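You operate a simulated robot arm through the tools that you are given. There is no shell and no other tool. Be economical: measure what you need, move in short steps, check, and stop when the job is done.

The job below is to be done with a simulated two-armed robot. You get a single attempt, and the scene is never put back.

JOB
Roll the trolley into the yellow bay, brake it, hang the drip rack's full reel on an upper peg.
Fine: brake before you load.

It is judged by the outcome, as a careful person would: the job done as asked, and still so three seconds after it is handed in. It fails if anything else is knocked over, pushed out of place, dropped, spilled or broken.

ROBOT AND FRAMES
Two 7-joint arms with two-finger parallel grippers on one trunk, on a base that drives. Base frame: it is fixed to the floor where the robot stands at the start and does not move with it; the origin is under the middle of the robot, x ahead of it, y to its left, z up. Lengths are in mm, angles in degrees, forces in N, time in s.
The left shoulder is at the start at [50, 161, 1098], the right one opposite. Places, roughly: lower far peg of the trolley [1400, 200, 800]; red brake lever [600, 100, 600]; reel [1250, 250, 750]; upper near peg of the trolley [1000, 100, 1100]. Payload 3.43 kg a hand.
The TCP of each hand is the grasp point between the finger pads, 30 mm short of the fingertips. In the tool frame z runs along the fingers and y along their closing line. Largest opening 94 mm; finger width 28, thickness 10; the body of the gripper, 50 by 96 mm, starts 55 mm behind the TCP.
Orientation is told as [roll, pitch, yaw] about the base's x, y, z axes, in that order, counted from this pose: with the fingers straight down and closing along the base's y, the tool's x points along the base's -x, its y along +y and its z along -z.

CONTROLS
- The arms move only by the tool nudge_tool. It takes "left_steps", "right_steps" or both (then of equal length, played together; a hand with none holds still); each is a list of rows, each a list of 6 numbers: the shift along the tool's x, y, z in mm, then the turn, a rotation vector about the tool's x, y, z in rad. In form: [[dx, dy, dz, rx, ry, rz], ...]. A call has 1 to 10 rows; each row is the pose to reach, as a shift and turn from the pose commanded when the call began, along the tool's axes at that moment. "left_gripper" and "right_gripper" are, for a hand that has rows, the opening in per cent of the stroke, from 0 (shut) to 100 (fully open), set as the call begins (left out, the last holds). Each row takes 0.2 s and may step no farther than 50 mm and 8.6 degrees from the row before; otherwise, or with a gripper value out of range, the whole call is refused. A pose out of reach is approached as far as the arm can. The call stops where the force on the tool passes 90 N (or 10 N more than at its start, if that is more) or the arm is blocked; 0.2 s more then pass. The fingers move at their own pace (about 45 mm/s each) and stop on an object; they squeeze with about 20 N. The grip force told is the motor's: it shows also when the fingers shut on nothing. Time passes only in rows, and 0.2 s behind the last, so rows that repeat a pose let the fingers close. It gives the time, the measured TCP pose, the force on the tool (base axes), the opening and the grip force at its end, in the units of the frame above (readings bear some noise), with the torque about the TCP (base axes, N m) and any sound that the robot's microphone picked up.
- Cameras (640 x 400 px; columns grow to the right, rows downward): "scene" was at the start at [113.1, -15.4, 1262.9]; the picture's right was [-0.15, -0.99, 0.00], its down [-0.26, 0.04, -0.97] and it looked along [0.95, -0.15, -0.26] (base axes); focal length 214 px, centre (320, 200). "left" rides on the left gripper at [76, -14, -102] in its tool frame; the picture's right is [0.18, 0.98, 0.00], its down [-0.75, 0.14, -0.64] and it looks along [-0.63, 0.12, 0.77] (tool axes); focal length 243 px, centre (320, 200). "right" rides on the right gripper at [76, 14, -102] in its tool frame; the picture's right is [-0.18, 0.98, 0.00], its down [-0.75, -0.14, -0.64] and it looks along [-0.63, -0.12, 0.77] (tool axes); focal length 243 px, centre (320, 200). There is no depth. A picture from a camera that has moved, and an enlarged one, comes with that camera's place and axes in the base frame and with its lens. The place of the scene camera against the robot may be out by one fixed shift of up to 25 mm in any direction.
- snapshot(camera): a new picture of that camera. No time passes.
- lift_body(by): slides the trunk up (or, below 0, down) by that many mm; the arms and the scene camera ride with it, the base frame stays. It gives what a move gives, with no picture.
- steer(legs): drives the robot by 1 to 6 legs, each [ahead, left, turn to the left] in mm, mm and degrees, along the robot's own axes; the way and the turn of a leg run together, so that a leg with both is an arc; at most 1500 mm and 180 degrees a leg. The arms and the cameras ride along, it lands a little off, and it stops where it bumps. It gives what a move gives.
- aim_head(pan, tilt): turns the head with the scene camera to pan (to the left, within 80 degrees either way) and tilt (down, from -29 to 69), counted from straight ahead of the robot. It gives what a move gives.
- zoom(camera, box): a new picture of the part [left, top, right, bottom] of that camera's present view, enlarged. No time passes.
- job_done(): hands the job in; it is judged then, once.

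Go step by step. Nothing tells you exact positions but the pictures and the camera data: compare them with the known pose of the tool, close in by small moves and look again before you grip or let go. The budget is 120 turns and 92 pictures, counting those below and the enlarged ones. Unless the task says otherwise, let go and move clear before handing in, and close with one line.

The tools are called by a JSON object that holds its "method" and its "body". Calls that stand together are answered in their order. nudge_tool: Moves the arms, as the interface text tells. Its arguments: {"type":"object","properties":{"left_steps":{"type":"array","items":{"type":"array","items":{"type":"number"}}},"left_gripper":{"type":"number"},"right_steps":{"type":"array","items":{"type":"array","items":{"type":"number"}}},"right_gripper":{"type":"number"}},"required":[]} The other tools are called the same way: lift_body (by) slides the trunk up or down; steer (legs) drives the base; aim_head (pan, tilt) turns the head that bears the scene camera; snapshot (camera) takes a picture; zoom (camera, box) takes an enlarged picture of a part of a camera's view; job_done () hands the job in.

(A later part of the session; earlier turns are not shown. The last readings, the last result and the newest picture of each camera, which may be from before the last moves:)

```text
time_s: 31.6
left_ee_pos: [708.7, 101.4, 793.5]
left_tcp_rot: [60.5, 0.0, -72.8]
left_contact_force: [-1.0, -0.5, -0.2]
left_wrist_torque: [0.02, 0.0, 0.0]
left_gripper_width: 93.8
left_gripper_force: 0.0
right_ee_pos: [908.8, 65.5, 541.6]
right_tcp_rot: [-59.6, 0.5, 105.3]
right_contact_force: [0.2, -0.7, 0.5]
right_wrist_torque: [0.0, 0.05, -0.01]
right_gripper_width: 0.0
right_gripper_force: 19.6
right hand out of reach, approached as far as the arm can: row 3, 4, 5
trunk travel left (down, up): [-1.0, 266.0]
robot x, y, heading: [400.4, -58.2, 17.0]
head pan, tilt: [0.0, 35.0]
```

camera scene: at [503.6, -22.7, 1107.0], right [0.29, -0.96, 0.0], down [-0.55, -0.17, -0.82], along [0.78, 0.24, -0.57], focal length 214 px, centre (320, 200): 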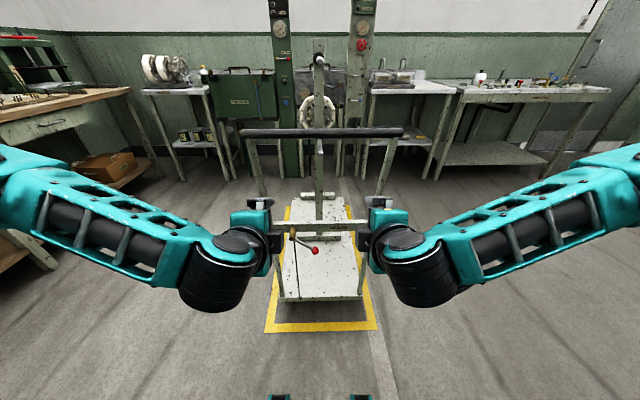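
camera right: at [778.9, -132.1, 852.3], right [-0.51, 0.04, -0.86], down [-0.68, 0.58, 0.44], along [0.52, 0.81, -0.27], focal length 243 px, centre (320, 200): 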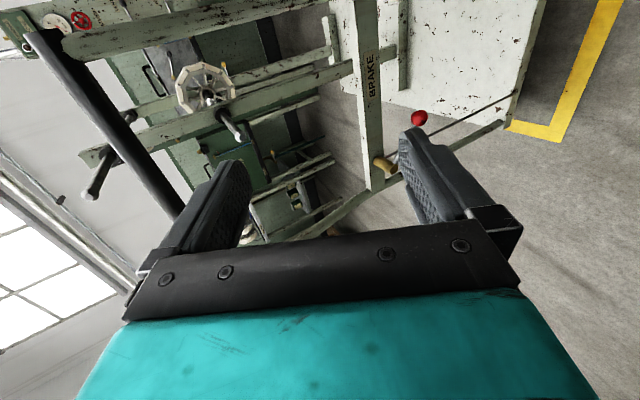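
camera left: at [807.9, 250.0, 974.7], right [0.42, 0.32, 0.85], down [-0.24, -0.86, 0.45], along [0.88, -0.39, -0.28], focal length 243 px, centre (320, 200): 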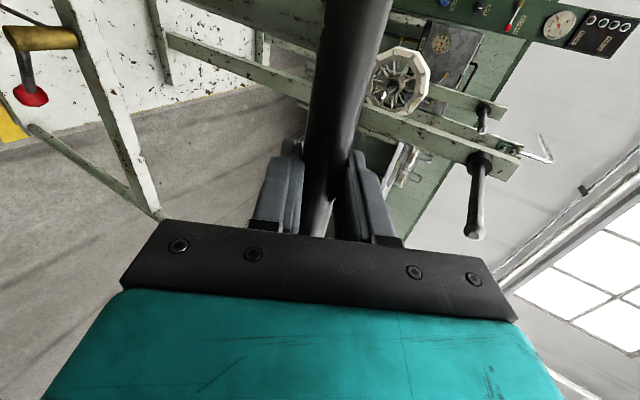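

That works better. I'll raise it slightly above the ball and look from the right camera.

{"method": "nudge_tool", "body": {"right_steps": [[0, -17, -10, 0, 0, 0], [0, -33, -19, 0, 0, 0]]}}

{"method": "steer", "body": {"legs": [[40, 50, 0]]}}

{"method": "snapshot", "body": {"camera": "right"}}

{"method": "zoom", "body": {"camera": "scene", "box": [220, 180, 420, 305]}}

```text
time_s: 32.2
left_ee_pos: [710.2, 101.2, 794.5]
left_tcp_rot: [60.4, -0.2, -72.7]
left_contact_force: [0.1, 0.4, 0.3]
left_wrist_torque: [0.01, 0.01, 0.0]
left_gripper_width: 93.8
left_gripper_force: 0.1
right_ee_pos: [908.1, 65.9, 579.5]
right_tcp_rot: [-60.5, -0.1, 106.6]
right_contact_force: [-0.5, 0.1, 0.7]
right_wrist_torque: [0.01, -0.05, -0.04]
right_gripper_width: 0.0
right_gripper_force: 20.1
trunk travel left (down, up): [-1.0, 266.0]
robot x, y, heading: [399.4, -56.7, 16.7]
head pan, tilt: [0.0, 35.0]
```

```text
time_s: 33.3
left_ee_pos: [733.0, 159.4, 794.1]
left_tcp_rot: [60.4, -0.1, -72.7]
left_contact_force: [-0.6, 1.2, -0.3]
left_wrist_torque: [-0.03, 0.01, -0.04]
left_gripper_width: 94.0
left_gripper_force: 0.0
right_ee_pos: [931.0, 124.6, 580.5]
right_tcp_rot: [-60.7, -0.1, 106.6]
right_contact_force: [-0.7, -0.4, 0.2]
right_wrist_torque: [-0.01, -0.01, 0.0]
right_gripper_width: 0.0
right_gripper_force: 20.5
trunk travel left (down, up): [-1.0, 266.0]
robot x, y, heading: [423.3, -5.0, 16.8]
head pan, tilt: [0.0, 35.0]
```

```text
57 pictures are left
camera right: at [860.4, 24.3, 618.4], right [-0.51, 0.04, -0.86], down [-0.68, 0.58, 0.44], along [0.52, 0.81, -0.27], focal length 243 px, centre (320, 200)
```

right: 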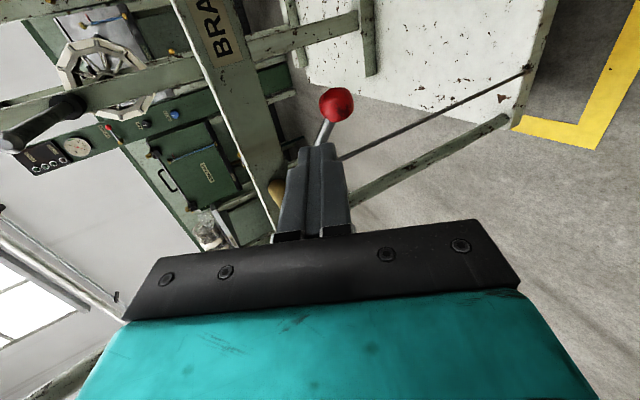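

```text
3.20 times, centred on (320, 242) of scene
camera zoom: at [526.9, 36.4, 1107.1], right [0.29, -0.96, 0.0], down [-0.55, -0.17, -0.82], along [0.78, 0.24, -0.57], focal length 686 px, centre (320, 64)
```

zoom: 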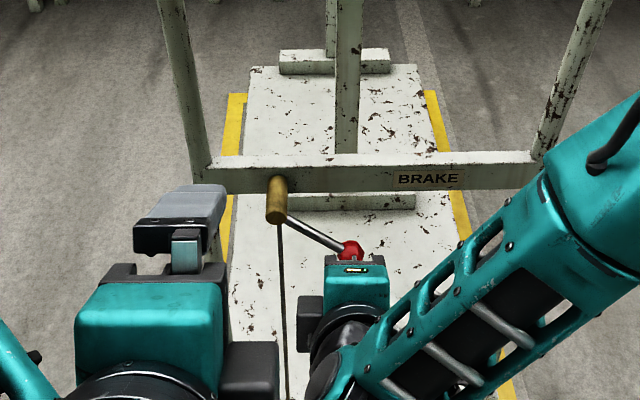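

The ball is straight ahead of the fingertips, about 90 mm away at z 511, with the lever slanting some 45° down from the pivot. I'll extend the hand over the ball.

{"method": "nudge_tool", "body": {"right_steps": [[0, -14, 24, 0, 0, 0], [0, -28, 48, 0, 0, 0], [0, -40, 70, 0, 0, 0]]}}

{"method": "snapshot", "body": {"camera": "right"}}

```text
time_s: 34.1
left_ee_pos: [732.5, 159.6, 794.5]
left_tcp_rot: [60.4, -0.2, -72.6]
left_contact_force: [0.4, 0.1, 0.0]
left_wrist_torque: [-0.01, 0.02, 0.0]
left_gripper_width: 94.1
left_gripper_force: 0.0
right_ee_pos: [1009.8, 149.3, 579.8]
right_tcp_rot: [-60.7, -0.1, 106.6]
right_contact_force: [-0.1, -0.7, 0.9]
right_wrist_torque: [0.01, -0.01, 0.02]
right_gripper_width: 0.0
right_gripper_force: 19.9
trunk travel left (down, up): [-1.0, 266.0]
robot x, y, heading: [421.2, 0.2, 16.7]
head pan, tilt: [0.0, 35.0]
```

```text
55 pictures are left
camera right: at [938.0, 48.1, 618.4], right [-0.52, 0.04, -0.86], down [-0.68, 0.58, 0.44], along [0.52, 0.81, -0.27], focal length 243 px, centre (320, 200)
```

right: 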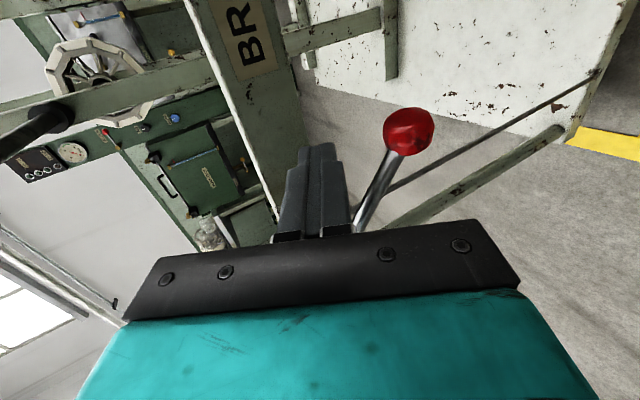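

The ball is just below the fingers. I'll probe by pressing straight down a short way.

{"method": "nudge_tool", "body": {"right_steps": [[0, 17, 10, 0, 0, 0], [0, 30, 17, 0, 0, 0], [0, 39, 22, 0, 0, 0], [0, 48, 27, 0, 0, 0], [0, 52, 29, 0, 0, 0]]}}

{"method": "snapshot", "body": {"camera": "right"}}

```text
time_s: 35.3
left_ee_pos: [728.2, 157.1, 797.5]
left_tcp_rot: [60.8, -0.2, -72.8]
left_contact_force: [-0.5, -0.4, 0.3]
left_wrist_torque: [0.01, -0.03, -0.01]
left_gripper_width: 94.3
left_gripper_force: 0.1
right_ee_pos: [1017.4, 149.9, 544.5]
right_tcp_rot: [-63.4, 0.1, 105.7]
right_contact_force: [-35.4, -24.7, 51.3]
right_wrist_torque: [0.36, 0.78, 0.67]
right_gripper_width: 0.1
right_gripper_force: 20.3
trunk travel left (down, up): [-1.0, 266.0]
robot x, y, heading: [423.8, -4.0, 16.8]
head pan, tilt: [0.0, 35.0]
stopped in row 5 (right hand): the force on the tool passed its limit at 93 N (the readings are from after the stop); the commanded pose is now the measured one
```

```text
54 pictures are left
camera right: at [943.3, 49.1, 578.1], right [-0.47, 0.06, -0.88], down [-0.69, 0.59, 0.41], along [0.54, 0.81, -0.24], focal length 243 px, centre (320, 200)
```

right: 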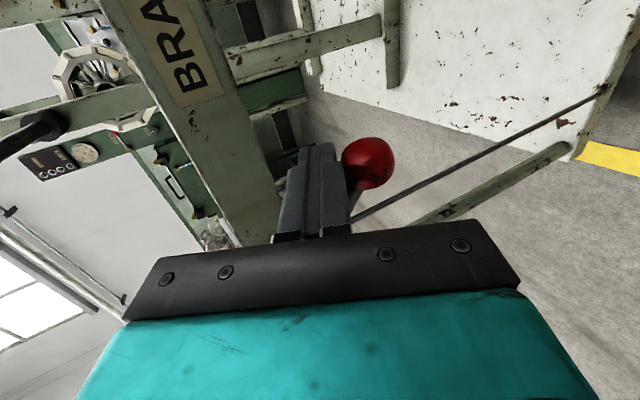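

Pressing down meets a firm stop, so the lever must swing upward to brake. I'll back off and bring the open fingers around the ball from the front to lift it.

{"method": "nudge_tool", "body": {"right_steps": [[0, -17, -10, 0, 0, 0], [0, -26, -15, 0, 0, 0]]}}

{"method": "steer", "body": {"legs": [[-100, 0, 0]]}}

{"method": "nudge_tool", "body": {"right_steps": [[0, 17, 9, 0, 0, 0], [0, 34, 18, 0, 0, 0], [0, 50, 25, 0, 0, 0]], "right_gripper": 75}}

{"method": "snapshot", "body": {"camera": "right"}}

```text
time_s: 35.9
left_ee_pos: [732.8, 159.4, 794.3]
left_tcp_rot: [60.4, -0.3, -72.6]
left_contact_force: [-0.1, -0.2, 0.7]
left_wrist_torque: [-0.03, 0.01, 0.01]
left_gripper_width: 93.9
left_gripper_force: 0.2
right_ee_pos: [1017.2, 149.0, 566.5]
right_tcp_rot: [-62.3, 0.1, 105.9]
right_contact_force: [0.4, -1.1, -0.1]
right_wrist_torque: [0.0, 0.01, 0.01]
right_gripper_width: 0.0
right_gripper_force: 19.5
trunk travel left (down, up): [-1.0, 266.0]
robot x, y, heading: [420.6, -0.5, 17.0]
head pan, tilt: [0.0, 35.0]
```

```text
time_s: 37.0
left_ee_pos: [637.8, 130.4, 794.7]
left_tcp_rot: [60.4, -0.2, -72.8]
left_contact_force: [0.9, 0.1, 1.2]
left_wrist_torque: [0.01, -0.01, 0.04]
left_gripper_width: 94.0
left_gripper_force: 0.1
right_ee_pos: [922.9, 119.3, 567.0]
right_tcp_rot: [-62.4, 0.0, 105.8]
right_contact_force: [0.7, 0.1, -0.7]
right_wrist_torque: [0.03, 0.01, -0.04]
right_gripper_width: 0.0
right_gripper_force: 19.7
trunk travel left (down, up): [-1.0, 266.0]
robot x, y, heading: [325.9, -28.7, 16.6]
head pan, tilt: [0.0, 35.0]
```

```text
time_s: 37.8
left_ee_pos: [637.7, 129.6, 795.1]
left_tcp_rot: [60.4, -0.2, -72.6]
left_contact_force: [0.0, 0.2, 1.0]
left_wrist_torque: [0.01, 0.02, 0.03]
left_gripper_width: 94.1
left_gripper_force: 0.0
right_ee_pos: [923.3, 124.9, 512.3]
right_tcp_rot: [-61.9, 0.4, 105.4]
right_contact_force: [0.2, -0.3, -0.1]
right_wrist_torque: [0.01, -0.01, 0.0]
right_gripper_width: 68.5
right_gripper_force: 0.0
right hand out of reach, approached as far as the arm can: row 3
trunk travel left (down, up): [-1.0, 266.0]
robot x, y, heading: [328.5, -29.7, 16.8]
head pan, tilt: [0.0, 35.0]
```

```text
53 pictures are left
camera right: at [848.8, 26.1, 548.5], right [-0.49, 0.05, -0.87], down [-0.68, 0.6, 0.42], along [0.54, 0.8, -0.26], focal length 243 px, centre (320, 200)
```

right: 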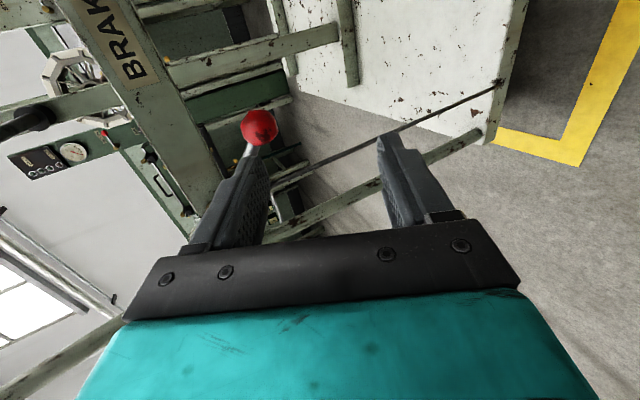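

The ball stays at z ≈511. I'll open the hand fully, raise it a touch and drive on, so that the ball ends up between the fingers.

{"method": "nudge_tool", "body": {"right_steps": [[0, -5, -2, 0, 0, 0], [0, -5, -2, 0, 0, 0], [0, -5, -2, 0, 0, 0]], "right_gripper": 100}}

{"method": "steer", "body": {"legs": [[90, 3, 0]]}}

{"method": "snapshot", "body": {"camera": "right"}}

```text
time_s: 38.6
left_ee_pos: [636.2, 130.4, 794.3]
left_tcp_rot: [60.4, -0.3, -72.6]
left_contact_force: [0.0, -0.1, 0.6]
left_wrist_torque: [0.03, 0.02, -0.02]
left_gripper_width: 93.8
left_gripper_force: 0.1
right_ee_pos: [923.6, 125.9, 518.2]
right_tcp_rot: [-62.2, 0.2, 105.6]
right_contact_force: [0.0, 0.6, -0.3]
right_wrist_torque: [-0.01, -0.02, -0.01]
right_gripper_width: 94.2
right_gripper_force: 0.2
trunk travel left (down, up): [-1.0, 266.0]
robot x, y, heading: [327.5, -30.1, 16.6]
head pan, tilt: [0.0, 35.0]
```

```text
time_s: 39.7
left_ee_pos: [721.2, 159.4, 793.7]
left_tcp_rot: [60.3, -0.2, -72.7]
left_contact_force: [-0.5, 0.1, -0.4]
left_wrist_torque: [-0.01, 0.03, 0.0]
left_gripper_width: 93.8
left_gripper_force: 0.1
right_ee_pos: [1008.6, 154.8, 516.6]
right_tcp_rot: [-62.2, 0.3, 105.5]
right_contact_force: [-0.7, -0.8, 0.4]
right_wrist_torque: [-0.02, -0.03, -0.02]
right_gripper_width: 94.1
right_gripper_force: 0.1
trunk travel left (down, up): [-1.0, 266.0]
robot x, y, heading: [412.5, -3.2, 16.7]
head pan, tilt: [0.0, 35.0]
```

```text
52 pictures are left
camera right: at [934.8, 55.2, 554.0], right [-0.49, 0.05, -0.87], down [-0.69, 0.59, 0.42], along [0.54, 0.8, -0.26], focal length 243 px, centre (320, 200)
```

right: 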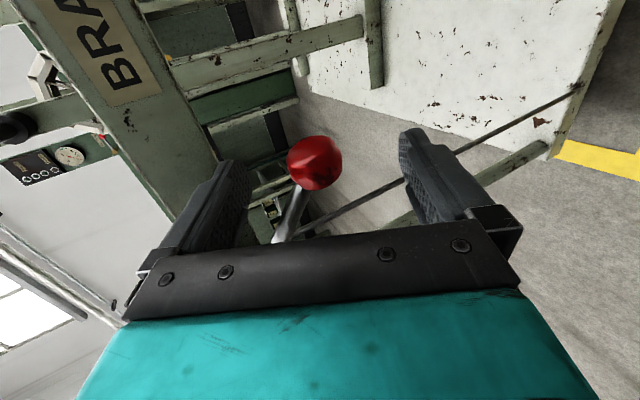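

The ball sits between the fingers. I'll close loosely around it and lift it along its arc.

{"method": "nudge_tool", "body": {"right_steps": [[0, 0, 0, 0, 0, 0], [0, 0, 0, 0, 0, 0], [0, 0, 0, 0, 0, 0], [7, -8, -4, 0, 0, 0], [14.6, -15.7, -8.3, 0, 0, 0], [20, -25, -13, 0, 0, 0], [25, -34, -18, 0, 0, 0], [30.3, -54, -28.5, 0, 0, 0], [30.5, -74.3, -39.2, 0, 0, 0], [25.5, -94.2, -49.8, 0, 0, 0]], "right_gripper": 45}}

{"method": "snapshot", "body": {"camera": "right"}}

```text
time_s: 41.9
left_ee_pos: [722.2, 158.8, 794.8]
left_tcp_rot: [60.4, -0.3, -72.8]
left_contact_force: [-1.0, 0.3, 0.4]
left_wrist_torque: [0.02, -0.02, -0.01]
left_gripper_width: 94.0
left_gripper_force: 0.1
right_ee_pos: [1014.8, 129.5, 626.5]
right_tcp_rot: [-62.2, 0.2, 105.5]
right_contact_force: [-0.9, 0.8, -0.4]
right_wrist_torque: [0.04, -0.03, 0.01]
right_gripper_width: 42.6
right_gripper_force: 0.1
trunk travel left (down, up): [-1.0, 266.0]
robot x, y, heading: [412.7, 5.7, 17.0]
head pan, tilt: [0.0, 35.0]
```

```text
51 pictures are left
camera right: at [941.4, 31.6, 660.9], right [-0.49, 0.05, -0.87], down [-0.69, 0.59, 0.42], along [0.54, 0.8, -0.26], focal length 243 px, centre (320, 200)
```

right: 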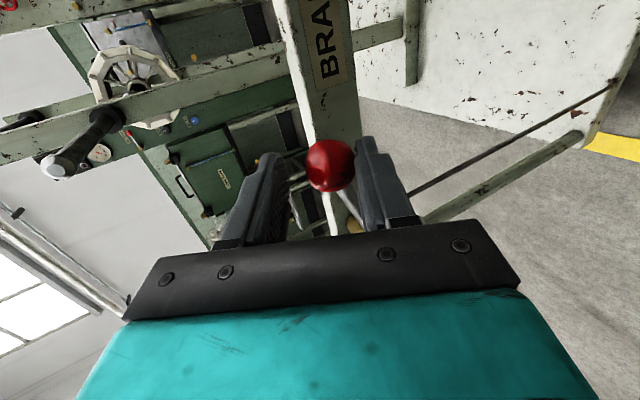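

The lever swung up freely with the hand. I'll continue along the arc and listen for a stop.

{"method": "nudge_tool", "body": {"right_steps": [[-4, -8, -4, 0, 0, 0], [-8.1, -15.7, -8.3, 0, 0, 0], [-14, -23, -12, 0, 0, 0], [-19.4, -29.8, -15.7, 0, 0, 0], [-26, -36, -19, 0, 0, 0], [-33.6, -41.7, -22, 0, 0, 0]]}}

{"method": "snapshot", "body": {"camera": "right"}}

{"method": "zoom", "body": {"camera": "scene", "box": [220, 180, 420, 305]}}

```text
time_s: 43.3
left_ee_pos: [723.6, 158.0, 791.6]
left_tcp_rot: [60.2, 0.0, -72.8]
left_contact_force: [0.5, 0.6, -0.2]
left_wrist_torque: [-0.01, -0.02, 0.02]
left_gripper_width: 94.1
left_gripper_force: 0.2
right_ee_pos: [1011.4, 149.3, 660.3]
right_tcp_rot: [-61.2, 1.0, 104.3]
right_contact_force: [9.2, -41.5, -33.6]
right_wrist_torque: [-2.0, -0.32, -0.21]
right_gripper_width: 59.6
right_gripper_force: 15.3
trunk travel left (down, up): [-1.0, 266.0]
robot x, y, heading: [409.9, -1.3, 16.7]
head pan, tilt: [0.0, 35.0]
```

```text
50 pictures are left
camera right: at [935.3, 51.2, 699.3], right [-0.5, 0.05, -0.86], down [-0.67, 0.62, 0.42], along [0.55, 0.79, -0.28], focal length 243 px, centre (320, 200)
```

right: 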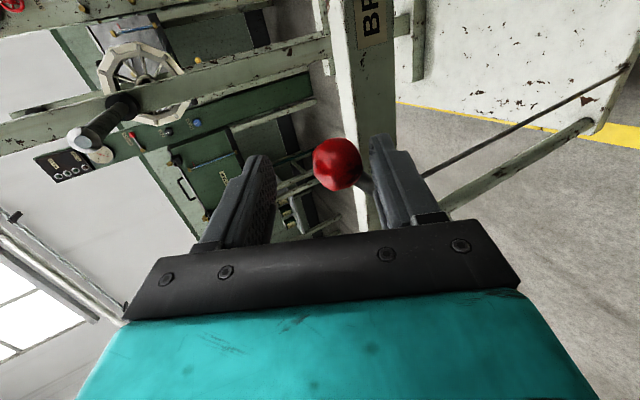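

```text
3.20 times, centred on (320, 242) of scene
camera zoom: at [519.5, 34.2, 1106.2], right [0.29, -0.96, 0.0], down [-0.55, -0.16, -0.82], along [0.78, 0.24, -0.58], focal length 686 px, centre (320, 64)
```

zoom: 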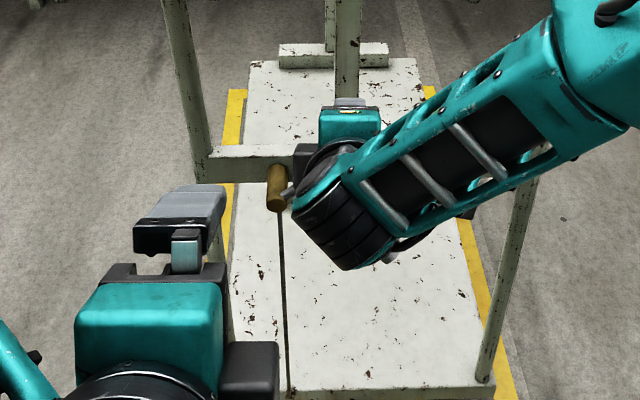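

I met resistance near the top of the swing, about 30–40° above level. I'll open, back out and see where the lever rests.

{"method": "nudge_tool", "body": {"right_steps": [[4, 5, 2, 0, 0, 0], [4, 5, 2, 0, 0, 0], [4, 5, 2, 0, 0, 0], [4, 5, 2, 0, 0, 0]], "right_gripper": 100}}

{"method": "steer", "body": {"legs": [[-110, 0, 0]]}}

{"method": "snapshot", "body": {"camera": "right"}}

{"method": "zoom", "body": {"camera": "scene", "box": [220, 160, 420, 285]}}

```text
time_s: 44.3
left_ee_pos: [721.3, 158.8, 794.4]
left_tcp_rot: [60.3, -0.2, -72.7]
left_contact_force: [0.2, -0.3, 0.7]
left_wrist_torque: [-0.02, -0.02, 0.02]
left_gripper_width: 94.0
left_gripper_force: 0.1
right_ee_pos: [1007.1, 160.1, 665.6]
right_tcp_rot: [-62.2, 0.2, 105.8]
right_contact_force: [-0.3, -0.7, 0.3]
right_wrist_torque: [0.0, 0.05, 0.0]
right_gripper_width: 93.8
right_gripper_force: 0.1
trunk travel left (down, up): [-1.0, 266.0]
robot x, y, heading: [413.2, 3.6, 16.8]
head pan, tilt: [0.0, 35.0]
```

```text
time_s: 45.5
left_ee_pos: [617.8, 127.3, 793.6]
left_tcp_rot: [60.4, -0.2, -72.7]
left_contact_force: [-0.1, 0.1, -0.8]
left_wrist_torque: [0.01, -0.01, 0.01]
left_gripper_width: 94.0
left_gripper_force: 0.1
right_ee_pos: [901.6, 127.3, 664.9]
right_tcp_rot: [-62.2, 0.4, 105.6]
right_contact_force: [-0.7, -0.5, 0.0]
right_wrist_torque: [-0.01, -0.01, 0.02]
right_gripper_width: 94.2
right_gripper_force: 0.0
trunk travel left (down, up): [-1.0, 266.0]
robot x, y, heading: [308.3, -31.6, 16.6]
head pan, tilt: [0.0, 35.0]
```

```text
48 pictures are left
camera right: at [827.8, 27.6, 701.7], right [-0.49, 0.05, -0.87], down [-0.69, 0.59, 0.42], along [0.54, 0.8, -0.26], focal length 243 px, centre (320, 200)
```

right: 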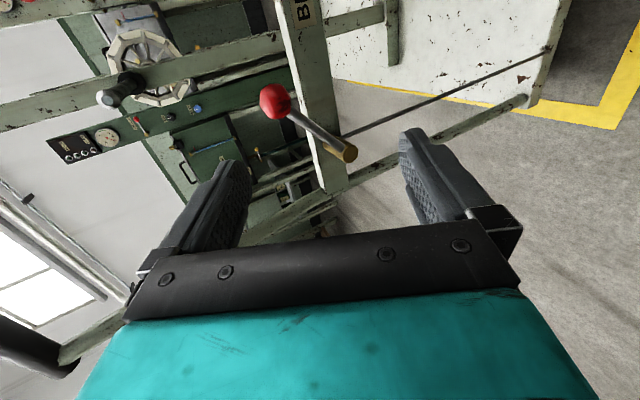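

```text
3.20 times, centred on (320, 222) of scene
camera zoom: at [411.0, 4.3, 1107.1], right [0.29, -0.96, 0.0], down [-0.55, -0.17, -0.82], along [0.78, 0.24, -0.57], focal length 686 px, centre (320, 128)
```

zoom: 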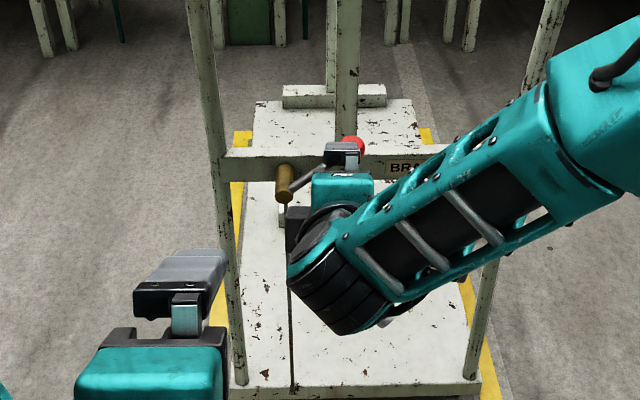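

The lever now rests about 40° above level. I'll check that it's really at its stop by pushing up under the ball with closed fingers.

{"method": "nudge_tool", "body": {"right_steps": [[4, 22, 12, 0, 0, 0], [8, 44, 23, 0, 0, 0], [12, 66, 35, 0, 0, 0], [12, 66, 35, 0, 0, 0], [12, 66, 35, 0, 0, 0]], "right_gripper": 0}}

{"method": "steer", "body": {"legs": [[108, 0, 0]]}}

{"method": "snapshot", "body": {"camera": "right"}}

```text
time_s: 46.7
left_ee_pos: [617.3, 126.9, 794.4]
left_tcp_rot: [60.3, -0.2, -72.8]
left_contact_force: [-0.2, 0.3, 0.3]
left_wrist_torque: [-0.02, 0.0, 0.01]
left_gripper_width: 94.2
left_gripper_force: 0.0
right_ee_pos: [905.7, 115.9, 590.5]
right_tcp_rot: [-62.2, 0.4, 105.6]
right_contact_force: [0.1, 0.9, -1.0]
right_wrist_torque: [-0.02, 0.01, 0.0]
right_gripper_width: 0.1
right_gripper_force: 10.2
trunk travel left (down, up): [-1.0, 266.0]
robot x, y, heading: [310.2, -29.3, 16.5]
head pan, tilt: [0.0, 35.0]
```

```text
time_s: 47.9
left_ee_pos: [718.3, 159.0, 794.3]
left_tcp_rot: [60.4, -0.2, -72.7]
left_contact_force: [0.1, -0.8, -0.4]
left_wrist_torque: [0.03, 0.0, 0.01]
left_gripper_width: 93.8
left_gripper_force: 0.1
right_ee_pos: [1007.4, 146.5, 590.6]
right_tcp_rot: [-62.2, 0.3, 105.6]
right_contact_force: [-0.1, -0.3, 0.5]
right_wrist_torque: [0.0, 0.01, 0.01]
right_gripper_width: 0.1
right_gripper_force: 19.9
trunk travel left (down, up): [-1.0, 266.0]
robot x, y, heading: [409.1, -1.3, 16.9]
head pan, tilt: [0.0, 35.0]
```

```text
46 pictures are left
camera right: at [933.7, 47.3, 626.7], right [-0.49, 0.05, -0.87], down [-0.69, 0.59, 0.42], along [0.54, 0.8, -0.26], focal length 243 px, centre (320, 200)
```

right: 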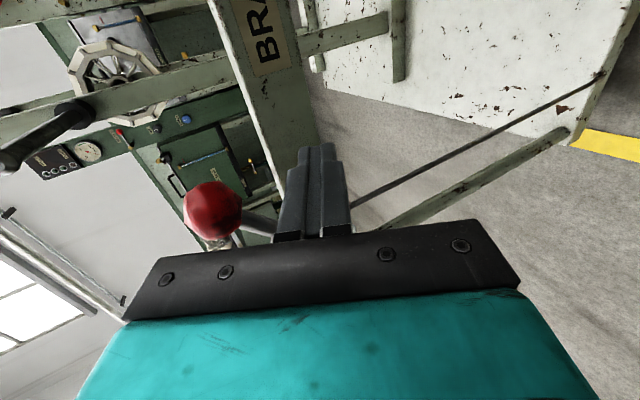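

The ball is just above the closed fingers, so I'll press up against it gently.

{"method": "nudge_tool", "body": {"right_steps": [[0, -9, -5, 0, 0, 0], [0, -16, -8, 0, 0, 0], [0, -23, -12, 0, 0, 0], [0, -30, -16, 0, 0, 0], [0, -37, -20, 0, 0, 0], [0, -44, -23, 0, 0, 0]]}}

{"method": "snapshot", "body": {"camera": "right"}}

```text
time_s: 49.3
left_ee_pos: [720.8, 159.3, 792.1]
left_tcp_rot: [60.0, -0.1, -72.7]
left_contact_force: [0.0, 0.6, 0.2]
left_wrist_torque: [-0.01, 0.03, 0.0]
left_gripper_width: 94.1
left_gripper_force: 0.1
right_ee_pos: [1002.5, 144.3, 625.5]
right_tcp_rot: [-60.3, 0.3, 105.7]
right_contact_force: [-0.9, -6.1, -47.5]
right_wrist_torque: [-0.7, 0.54, -0.16]
right_gripper_width: 0.0
right_gripper_force: 20.2
trunk travel left (down, up): [-1.0, 266.0]
robot x, y, heading: [411.0, 1.9, 16.8]
head pan, tilt: [0.0, 35.0]
```

```text
45 pictures are left
camera right: at [930.2, 44.6, 664.8], right [-0.52, 0.04, -0.86], down [-0.67, 0.6, 0.44], along [0.53, 0.8, -0.28], focal length 243 px, centre (320, 200)
```

right: 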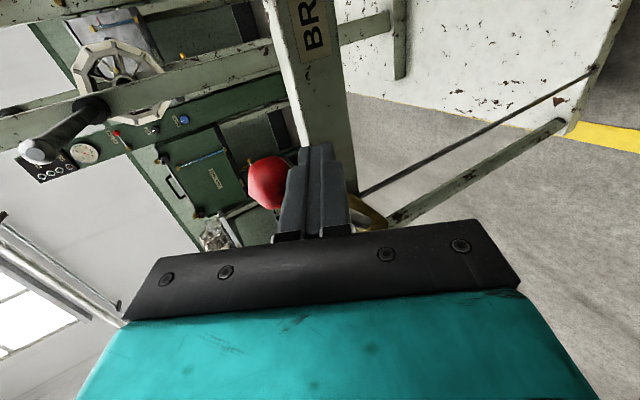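

The lever is firmly at its upper stop. To confirm the brake holds, I'll press lightly forward on the crossbar and watch whether the trolley moves.

{"method": "nudge_tool", "body": {"right_steps": [[0, 15, 8, 0, 0, 0], [0, 22, 12, 0, 0, 0], [0, 18, 19, 0, 0, 0], [0, 14, 26, 0, 0, 0], [0, 10, 33, 0, 0, 0], [0, 6, 40, 0, 0, 0], [0, 3, 47, 0, 0, 0], [0, 0, 54, 0, 0, 0], [0, -4, 61, 0, 0, 0], [0, -8, 68, 0, 0, 0]]}}

{"method": "zoom", "body": {"camera": "scene", "box": [220, 180, 420, 305]}}

```text
time_s: 51.5
left_ee_pos: [719.5, 157.3, 794.1]
left_tcp_rot: [60.3, -0.2, -72.7]
left_contact_force: [-0.1, -0.5, 0.3]
left_wrist_torque: [0.01, 0.01, 0.01]
left_gripper_width: 94.4
left_gripper_force: 0.0
right_ee_pos: [1071.7, 162.7, 616.3]
right_tcp_rot: [-62.3, 0.4, 105.5]
right_contact_force: [-0.4, 0.1, 0.3]
right_wrist_torque: [0.03, 0.0, 0.0]
right_gripper_width: 0.1
right_gripper_force: 20.9
trunk travel left (down, up): [-1.0, 266.0]
robot x, y, heading: [409.9, 3.3, 17.0]
head pan, tilt: [0.0, 35.0]
```

```text
3.20 times, centred on (320, 242) of scene
camera zoom: at [513.7, 35.3, 1107.1], right [0.29, -0.96, 0.0], down [-0.55, -0.17, -0.82], along [0.78, 0.24, -0.57], focal length 686 px, centre (320, 64)
```

zoom: 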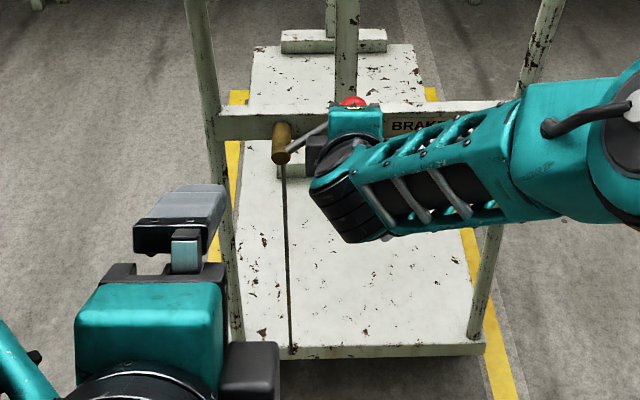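

The trolley appears to have moved forward, so the brake may not be holding. I'll look at what the hand is touching and at the lever's real angle.

{"method": "snapshot", "body": {"camera": "right"}}

{"method": "snapshot", "body": {"camera": "scene"}}

```text
43 pictures are left
camera right: at [996.5, 63.7, 652.5], right [-0.49, 0.05, -0.87], down [-0.69, 0.59, 0.42], along [0.54, 0.8, -0.25], focal length 243 px, centre (320, 200)
```

right: 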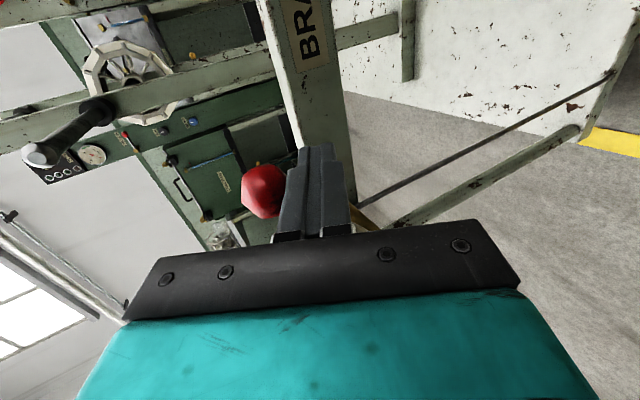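

```text
42 pictures are left
camera scene: at [513.7, 35.3, 1107.1], right [0.29, -0.96, 0.0], down [-0.55, -0.17, -0.82], along [0.78, 0.24, -0.57], focal length 214 px, centre (320, 200)
```

scene: 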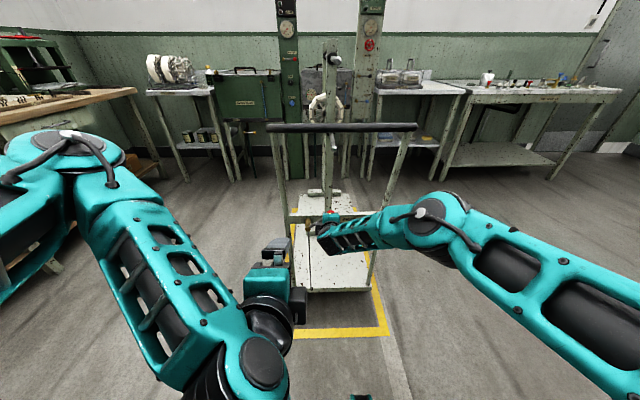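

The trolley rolls freely with the lever up, and my test pushed it about 65 mm forward. So braked may be lever-down, and I'll test that. First I'll back off, regrip the handle while it's free and pull it back to centre.

{"method": "steer", "body": {"legs": [[-250, 0, 0]]}}

{"method": "nudge_tool", "body": {"left_steps": [[7, 7, 12, 0, 0, 0], [14, 14, 24, 0, 0, 0], [21, 21, 36, 0, 0, 0], [28, 28, 48, 0, 0, 0], [35, 35, 60, 0, 0, 0], [42, 42, 72, 0, 0, 0], [47, 48, 83, 0, 0, 0]], "right_steps": [[9, -6.6, -42, 0, 0, 0], [18, -13, -84, 0, 0, 0], [27, -20, -126, 0, 0, 0], [36, -26, -168, 0, 0, 0], [45, -33, -210, 0, 0, 0], [54, -39, -252, 0, 0, 0], [64, -46, -295, 0, 0, 0]], "right_gripper": 100}}

{"method": "lift_body", "body": {"by": 139}}

```text
time_s: 53.3
left_ee_pos: [480.6, 86.5, 793.8]
left_tcp_rot: [60.3, -0.1, -72.8]
left_contact_force: [0.4, -0.1, 0.3]
left_wrist_torque: [0.0, -0.03, 0.02]
left_gripper_width: 94.0
left_gripper_force: 0.0
right_ee_pos: [829.5, 89.6, 615.9]
right_tcp_rot: [-62.1, 0.4, 105.5]
right_contact_force: [-0.4, -0.1, 0.6]
right_wrist_torque: [-0.01, -0.03, -0.02]
right_gripper_width: 0.0
right_gripper_force: 20.5
trunk travel left (down, up): [-1.0, 266.0]
robot x, y, heading: [171.2, -74.6, 16.8]
head pan, tilt: [0.0, 35.0]
```

```text
time_s: 54.9
left_ee_pos: [557.5, 160.2, 795.9]
left_tcp_rot: [60.4, -0.2, -72.8]
left_contact_force: [1.0, 0.1, 0.2]
left_wrist_torque: [0.03, 0.0, -0.02]
left_gripper_width: 94.0
left_gripper_force: 0.0
right_ee_pos: [616.2, -34.2, 793.2]
right_tcp_rot: [-62.2, 0.2, 105.5]
right_contact_force: [-0.5, -0.2, 0.2]
right_wrist_torque: [-0.02, -0.01, -0.01]
right_gripper_width: 93.9
right_gripper_force: 0.1
trunk travel left (down, up): [-1.0, 266.0]
robot x, y, heading: [170.8, -72.4, 16.8]
head pan, tilt: [0.0, 35.0]
```

```text
time_s: 56.6
left_ee_pos: [557.8, 160.0, 933.9]
left_tcp_rot: [60.4, -0.2, -72.7]
left_contact_force: [-0.3, 0.0, -0.3]
left_wrist_torque: [-0.01, -0.02, 0.0]
left_gripper_width: 94.2
left_gripper_force: 0.0
right_ee_pos: [616.1, -34.3, 931.9]
right_tcp_rot: [-62.2, 0.2, 105.4]
right_contact_force: [-0.1, 0.2, -0.4]
right_wrist_torque: [0.05, 0.01, -0.01]
right_gripper_width: 94.3
right_gripper_force: 0.0
trunk travel left (down, up): [-140.0, 127.0]
robot x, y, heading: [166.5, -71.6, 16.5]
head pan, tilt: [0.0, 35.0]
```

I'll check the trolley's present pose against the bay before regripping.

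{"method": "aim_head", "body": {"pan": 0, "tilt": 35}}

{"method": "snapshot", "body": {"camera": "scene"}}

{"method": "zoom", "body": {"camera": "scene", "box": [260, 130, 380, 230]}}

```text
time_s: 57.2
left_ee_pos: [557.5, 160.4, 934.3]
left_tcp_rot: [60.5, -0.2, -72.8]
left_contact_force: [-0.8, 0.6, -0.6]
left_wrist_torque: [0.02, 0.0, 0.01]
left_gripper_width: 94.1
left_gripper_force: 0.0
right_ee_pos: [616.2, -33.7, 931.3]
right_tcp_rot: [-62.3, 0.3, 105.6]
right_contact_force: [0.6, 0.9, 0.2]
right_wrist_torque: [-0.01, -0.02, -0.01]
right_gripper_width: 94.3
right_gripper_force: 0.0
trunk travel left (down, up): [-140.0, 127.0]
robot x, y, heading: [170.1, -72.9, 16.9]
head pan, tilt: [0.0, 35.0]
```

```text
41 pictures are left
camera scene: at [274.2, -37.0, 1246.1], right [0.29, -0.96, 0.0], down [-0.55, -0.16, -0.82], along [0.78, 0.24, -0.57], focal length 214 px, centre (320, 200)
```

scene: 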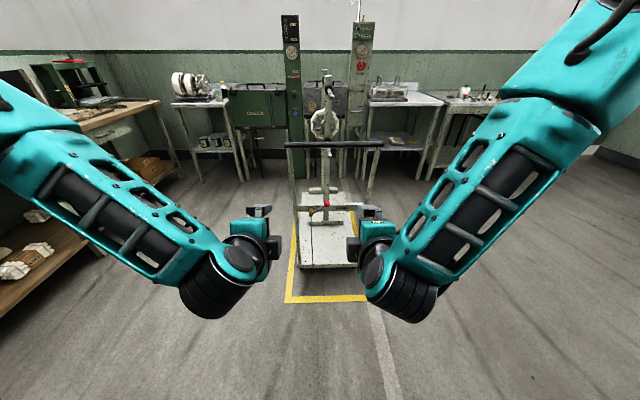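

```text
4.00 times, centred on (320, 180) of scene
camera zoom: at [274.2, -37.0, 1246.1], right [0.29, -0.96, 0.0], down [-0.55, -0.16, -0.82], along [0.78, 0.24, -0.57], focal length 858 px, centre (320, 280)
```

zoom: 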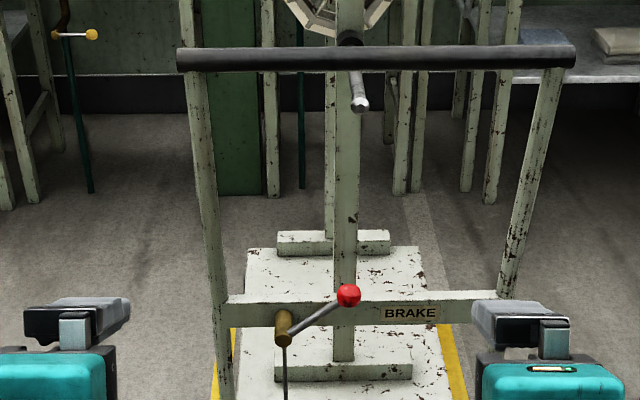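

The trolley is still aligned, about 65 mm too far in. I'll shift right, drive up and regrip the bar.

{"method": "steer", "body": {"legs": [[0, -60, 1], [440, 0, 0]]}}

{"method": "snapshot", "body": {"camera": "left"}}

{"method": "snapshot", "body": {"camera": "right"}}

```text
time_s: 60.7
left_ee_pos: [988.7, 244.9, 933.5]
left_tcp_rot: [60.4, -0.1, -71.6]
left_contact_force: [0.4, -0.4, -0.1]
left_wrist_torque: [0.04, 0.01, 0.01]
left_gripper_width: 94.1
left_gripper_force: 0.1
right_ee_pos: [1052.1, 51.8, 931.4]
right_tcp_rot: [-62.1, 0.3, 106.8]
right_contact_force: [-0.4, 0.9, 1.4]
right_wrist_torque: [-0.02, 0.0, 0.03]
right_gripper_width: 93.8
right_gripper_force: 0.0
trunk travel left (down, up): [-140.0, 127.0]
robot x, y, heading: [607.1, 1.9, 18.1]
head pan, tilt: [0.0, 35.0]
```

```text
39 pictures are left
camera left: at [873.0, 286.4, 972.5], right [0.4, 0.33, 0.85], down [-0.22, -0.87, 0.44], along [0.89, -0.37, -0.27], focal length 243 px, centre (320, 200)
```

left: 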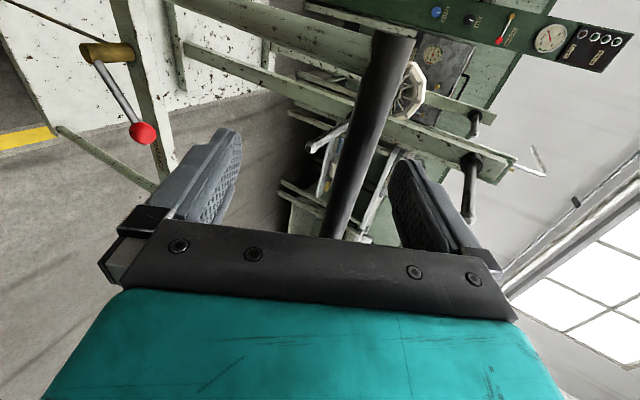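

```text
38 pictures are left
camera right: at [980.0, -49.0, 967.9], right [-0.49, 0.04, -0.87], down [-0.7, 0.58, 0.42], along [0.52, 0.81, -0.26], focal length 243 px, centre (320, 200)
```

right: 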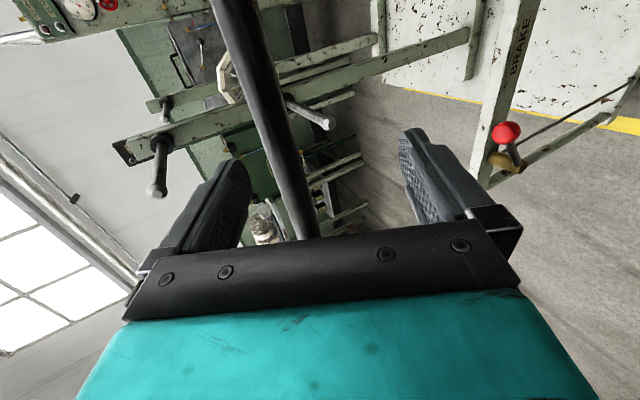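

The bar is well placed between both hands, about 50 mm away. I'll drive in, close, then pull back about 60 mm.

{"method": "steer", "body": {"legs": [[48, 0, 0]]}}

{"method": "nudge_tool", "body": {"left_steps": [[0, 0, 0, 0, 0, 0], [0, 0, 0, 0, 0, 0], [0, 0, 0, 0, 0, 0], [0, 0, 0, 0, 0, 0], [0, 0, 0, 0, 0, 0]], "right_steps": [[0, 0, 0, 0, 0, 0], [0, 0, 0, 0, 0, 0], [0, 0, 0, 0, 0, 0], [0, 0, 0, 0, 0, 0], [0, 0, 0, 0, 0, 0]], "left_gripper": 0, "right_gripper": 0}}

{"method": "steer", "body": {"legs": [[-60, 0, 0]]}}

{"method": "zoom", "body": {"camera": "scene", "box": [220, 150, 420, 350]}}

```text
time_s: 61.6
left_ee_pos: [1034.8, 259.4, 932.5]
left_tcp_rot: [60.3, -0.3, -71.5]
left_contact_force: [0.5, -0.5, 0.0]
left_wrist_torque: [0.02, -0.01, -0.01]
left_gripper_width: 94.1
left_gripper_force: 0.1
right_ee_pos: [1097.5, 66.0, 931.2]
right_tcp_rot: [-62.1, 0.3, 106.8]
right_contact_force: [-0.1, -0.2, 0.3]
right_wrist_torque: [0.03, 0.0, 0.0]
right_gripper_width: 93.8
right_gripper_force: 0.2
trunk travel left (down, up): [-140.0, 127.0]
robot x, y, heading: [653.7, 18.2, 17.7]
head pan, tilt: [0.0, 35.0]
```

```text
time_s: 62.8
left_ee_pos: [1032.7, 258.2, 940.9]
left_tcp_rot: [61.1, -0.2, -71.4]
left_contact_force: [1.4, 4.0, 23.4]
left_wrist_torque: [0.69, -0.24, 0.12]
left_gripper_width: 24.0
left_gripper_force: 20.1
right_ee_pos: [1095.3, 65.2, 938.9]
right_tcp_rot: [-63.3, 0.3, 106.7]
right_contact_force: [1.8, -3.4, 34.9]
right_wrist_torque: [-0.24, -0.85, 0.26]
right_gripper_width: 24.3
right_gripper_force: 20.4
trunk travel left (down, up): [-140.0, 127.0]
robot x, y, heading: [655.5, 19.9, 18.0]
head pan, tilt: [0.0, 35.0]
```

```text
time_s: 63.8
left_ee_pos: [978.2, 241.3, 935.8]
left_tcp_rot: [60.6, -0.2, -71.6]
left_contact_force: [4.5, -5.5, 14.8]
left_wrist_torque: [0.63, -0.13, 0.21]
left_gripper_width: 24.0
left_gripper_force: 19.8
right_ee_pos: [1042.0, 49.3, 935.2]
right_tcp_rot: [-62.8, 0.2, 106.8]
right_contact_force: [-0.2, 6.9, 26.2]
right_wrist_torque: [-0.48, -0.61, -0.17]
right_gripper_width: 24.0
right_gripper_force: 19.9
trunk travel left (down, up): [-140.0, 127.0]
robot x, y, heading: [591.7, 2.5, 18.0]
head pan, tilt: [0.0, 35.0]
```

```text
2.00 times, centred on (320, 250) of scene
camera zoom: at [697.3, 38.5, 1246.1], right [0.31, -0.95, 0.0], down [-0.54, -0.18, -0.82], along [0.78, 0.25, -0.57], focal length 429 px, centre (320, 100)
```

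zoom: 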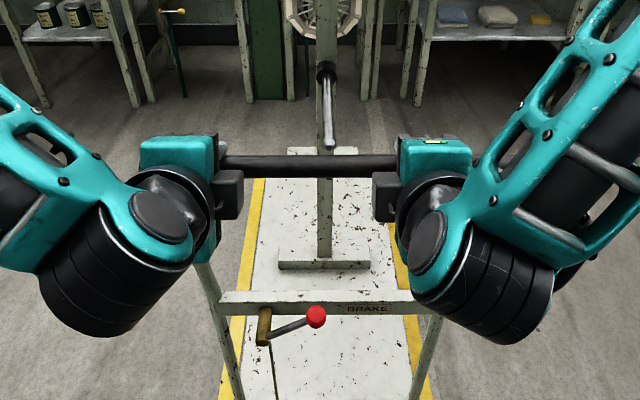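

The trolley is back, centred within about 5 mm. For a brake baseline, I'll push it 12 mm with both arms, read the force, then bring it back.

{"method": "nudge_tool", "body": {"left_steps": [[0, 3, 5, 0, 0, 0], [0, 6, 10.4, 0, 0, 0], [0, 6, 10.4, 0, 0, 0], [0, 6, 10.4, 0, 0, 0]], "right_steps": [[0, -3, 5, 0, 0, 0], [0, -5.6, 10.6, 0, 0, 0], [0, -5.6, 10.6, 0, 0, 0], [0, -5.6, 10.6, 0, 0, 0]]}}

{"method": "nudge_tool", "body": {"left_steps": [[0, -3, -5, 0, 0, 0], [0, -6, -10.4, 0, 0, 0], [0, -6, -10.4, 0, 0, 0], [0, -6, -10.4, 0, 0, 0]], "right_steps": [[0, 3, -5, 0, 0, 0], [0, 5.6, -10.6, 0, 0, 0], [0, 5.6, -10.6, 0, 0, 0], [0, 5.6, -10.6, 0, 0, 0]]}}

```text
time_s: 64.8
left_ee_pos: [989.8, 244.8, 935.1]
left_tcp_rot: [60.6, -0.2, -71.6]
left_contact_force: [-8.0, -0.3, 11.2]
left_wrist_torque: [0.46, -0.03, -0.07]
left_gripper_width: 23.9
left_gripper_force: 20.1
right_ee_pos: [1055.0, 52.8, 934.7]
right_tcp_rot: [-62.7, 0.2, 106.7]
right_contact_force: [8.6, 6.9, -3.3]
right_wrist_torque: [-0.44, -0.2, 0.32]
right_gripper_width: 24.0
right_gripper_force: 19.8
trunk travel left (down, up): [-140.0, 127.0]
robot x, y, heading: [595.1, 0.2, 18.2]
head pan, tilt: [0.0, 35.0]
```

```text
time_s: 65.8
left_ee_pos: [979.4, 240.6, 935.9]
left_tcp_rot: [60.5, -0.2, -71.6]
left_contact_force: [-5.6, 2.3, 9.2]
left_wrist_torque: [0.22, 0.1, -0.15]
left_gripper_width: 23.9
left_gripper_force: 19.6
right_ee_pos: [1041.3, 49.5, 935.2]
right_tcp_rot: [-62.7, 0.3, 106.7]
right_contact_force: [0.9, -0.7, 5.2]
right_wrist_torque: [-0.41, -0.1, 0.57]
right_gripper_width: 23.9
right_gripper_force: 19.9
trunk travel left (down, up): [-140.0, 127.0]
robot x, y, heading: [595.1, 0.4, 18.0]
head pan, tilt: [0.0, 35.0]
```

With the lever up the trolley rolls freely, under about 10 N, so up is released. I'll let go, back off and set the lever down firmly.

{"method": "nudge_tool", "body": {"left_steps": [[0, 0, 0, 0, 0, 0], [0, 0, 0, 0, 0, 0], [0, 0, 0, 0, 0, 0], [0, 0, 0, 0, 0, 0], [0, 0, 0, 0, 0, 0]], "right_steps": [[0, 0, 0, 0, 0, 0], [0, 0, 0, 0, 0, 0], [0, 0, 0, 0, 0, 0], [0, 0, 0, 0, 0, 0], [0, 0, 0, 0, 0, 0]], "left_gripper": 100, "right_gripper": 100}}

{"method": "steer", "body": {"legs": [[-200, 0, 0], [30, 45, -1]]}}

{"method": "lift_body", "body": {"by": -139}}

{"method": "nudge_tool", "body": {"right_steps": [[-12, 6, 36, 0, 0, 0], [-24, 12, 72, 0, 0, 0], [-36, 10, 108, 0, 0, 0], [-48, 8, 144, 0, 0, 0], [-60, 10, 180, 0, 0, 0]], "right_gripper": 0}}

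{"method": "snapshot", "body": {"camera": "right"}}

```text
time_s: 67.0
left_ee_pos: [979.3, 240.7, 934.9]
left_tcp_rot: [60.5, -0.2, -71.6]
left_contact_force: [-0.6, -0.4, 0.3]
left_wrist_torque: [0.01, -0.01, 0.0]
left_gripper_width: 94.0
left_gripper_force: 0.1
right_ee_pos: [1042.4, 50.0, 934.1]
right_tcp_rot: [-62.7, 0.1, 106.6]
right_contact_force: [0.5, 0.0, 0.8]
right_wrist_torque: [-0.01, 0.0, 0.01]
right_gripper_width: 93.8
right_gripper_force: 0.2
trunk travel left (down, up): [-140.0, 127.0]
robot x, y, heading: [593.2, -0.7, 18.2]
head pan, tilt: [0.0, 35.0]
```

```text
time_s: 69.2
left_ee_pos: [807.9, 223.4, 934.5]
left_tcp_rot: [60.5, -0.3, -72.6]
left_contact_force: [-0.6, 0.0, 0.6]
left_wrist_torque: [0.03, 0.0, 0.0]
left_gripper_width: 94.2
left_gripper_force: 0.1
right_ee_pos: [869.0, 30.1, 934.1]
right_tcp_rot: [-62.6, 0.2, 105.7]
right_contact_force: [-0.1, 0.0, 0.3]
right_wrist_torque: [-0.03, -0.02, -0.03]
right_gripper_width: 94.0
right_gripper_force: 0.0
trunk travel left (down, up): [-140.0, 127.0]
robot x, y, heading: [423.6, -7.8, 17.0]
head pan, tilt: [0.0, 35.0]
```

```text
time_s: 70.9
left_ee_pos: [807.7, 223.6, 795.4]
left_tcp_rot: [60.5, -0.2, -72.6]
left_contact_force: [0.1, -0.1, 0.0]
left_wrist_torque: [-0.02, -0.04, 0.0]
left_gripper_width: 94.2
left_gripper_force: 0.0
right_ee_pos: [867.4, 32.5, 795.2]
right_tcp_rot: [-62.6, 0.2, 105.7]
right_contact_force: [-0.3, -0.3, 0.4]
right_wrist_torque: [0.0, -0.04, 0.01]
right_gripper_width: 94.1
right_gripper_force: 0.0
trunk travel left (down, up): [-1.0, 266.0]
robot x, y, heading: [420.0, -7.0, 16.9]
head pan, tilt: [0.0, 35.0]
```

```text
time_s: 72.1
left_ee_pos: [808.4, 224.6, 795.6]
left_tcp_rot: [60.5, -0.2, -72.6]
left_contact_force: [0.4, -0.8, 0.1]
left_wrist_torque: [-0.01, 0.0, -0.03]
left_gripper_width: 94.0
left_gripper_force: 0.0
right_ee_pos: [1001.8, 130.5, 701.4]
right_tcp_rot: [-62.6, 0.2, 105.9]
right_contact_force: [0.4, 0.4, 0.1]
right_wrist_torque: [-0.01, 0.0, -0.01]
right_gripper_width: 0.0
right_gripper_force: 10.6
trunk travel left (down, up): [-1.0, 266.0]
robot x, y, heading: [420.8, -8.0, 17.1]
head pan, tilt: [0.0, 35.0]
```

```text
36 pictures are left
camera right: at [928.0, 31.1, 736.9], right [-0.48, 0.05, -0.87], down [-0.69, 0.59, 0.42], along [0.54, 0.81, -0.25], focal length 243 px, centre (320, 200)
```

right: 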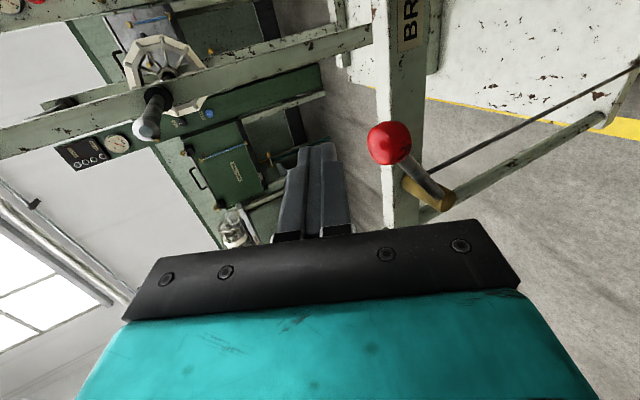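

The up-lever ball is just below and ahead of the fingers. I'll move over it and press the lever down along its travel.

{"method": "nudge_tool", "body": {"right_steps": [[-5, -11.5, 22, 0, 0, 0], [-5, 15, 36, 0, 0, 0], [-5, 28, 43, 0, 0, 0], [-5, 41.6, 49.6, 0, 0, 0], [-5, 63.7, 61, 0, 0, 0], [-5, 85.9, 72.6, 0, 0, 0], [-5, 103.5, 82, 0, 0, 0], [-5, 116.8, 88.7, 0, 0, 0], [-5, 128, 94.7, 0, 0, 0], [-5, 136, 99, 0, 0, 0]]}}

{"method": "snapshot", "body": {"camera": "right"}}

```text
time_s: 74.3
left_ee_pos: [807.2, 222.8, 796.0]
left_tcp_rot: [60.6, -0.2, -72.6]
left_contact_force: [-0.5, 0.2, 1.1]
left_wrist_torque: [0.0, 0.03, 0.0]
left_gripper_width: 94.1
left_gripper_force: 0.0
right_ee_pos: [1027.2, 142.0, 542.0]
right_tcp_rot: [-63.4, 0.3, 105.7]
right_contact_force: [-8.1, -3.1, 23.0]
right_wrist_torque: [0.07, 0.27, 0.05]
right_gripper_width: 0.1
right_gripper_force: 20.1
trunk travel left (down, up): [-1.0, 266.0]
robot x, y, heading: [419.9, -15.2, 17.0]
head pan, tilt: [0.0, 35.0]
```

```text
35 pictures are left
camera right: at [952.3, 42.9, 576.0], right [-0.47, 0.05, -0.88], down [-0.7, 0.59, 0.41], along [0.54, 0.81, -0.24], focal length 243 px, centre (320, 200)
```

right: 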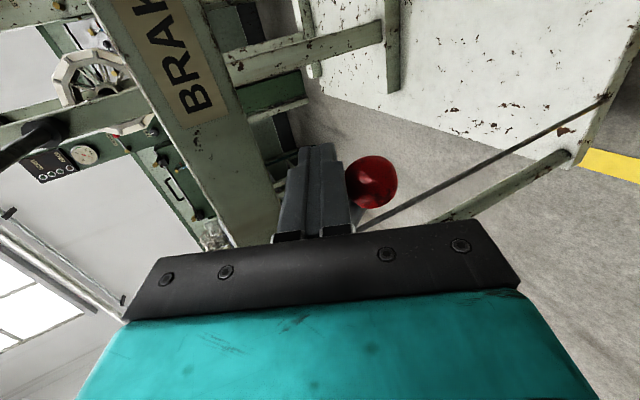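

The lever is down against its stop again. I'll test the brake with a small, limited push on the crossbar.

{"method": "nudge_tool", "body": {"right_steps": [[0, -26, -14, 0, 0, 0], [0, -51, -27, 0, 0, 0], [0, -58, -14, 0, 0, 0], [0, -62, -5, 0, 0, 0], [0, -65, 0, 0, 0, 0], [0, -67, 4, 0, 0, 0], [0, -69, 8, 0, 0, 0]]}}

{"method": "snapshot", "body": {"camera": "right"}}

```text
time_s: 75.9
left_ee_pos: [806.5, 224.2, 796.8]
left_tcp_rot: [60.7, -0.2, -72.7]
left_contact_force: [-0.3, 0.0, 0.7]
left_wrist_torque: [-0.02, 0.02, -0.01]
left_gripper_width: 93.9
left_gripper_force: 0.1
right_ee_pos: [1056.8, 155.2, 593.3]
right_tcp_rot: [-62.4, 0.2, 106.1]
right_contact_force: [-45.5, -18.1, 11.2]
right_wrist_torque: [0.14, -0.06, 0.47]
right_gripper_width: 0.2
right_gripper_force: 20.2
trunk travel left (down, up): [-1.0, 266.0]
robot x, y, heading: [421.5, -13.6, 16.9]
head pan, tilt: [0.0, 35.0]
```

```text
34 pictures are left
camera right: at [983.8, 53.9, 628.8], right [-0.49, 0.05, -0.87], down [-0.69, 0.58, 0.42], along [0.53, 0.81, -0.25], focal length 243 px, centre (320, 200)
```

right: 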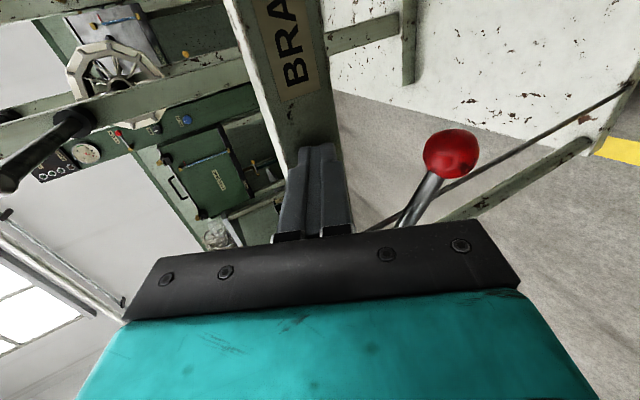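

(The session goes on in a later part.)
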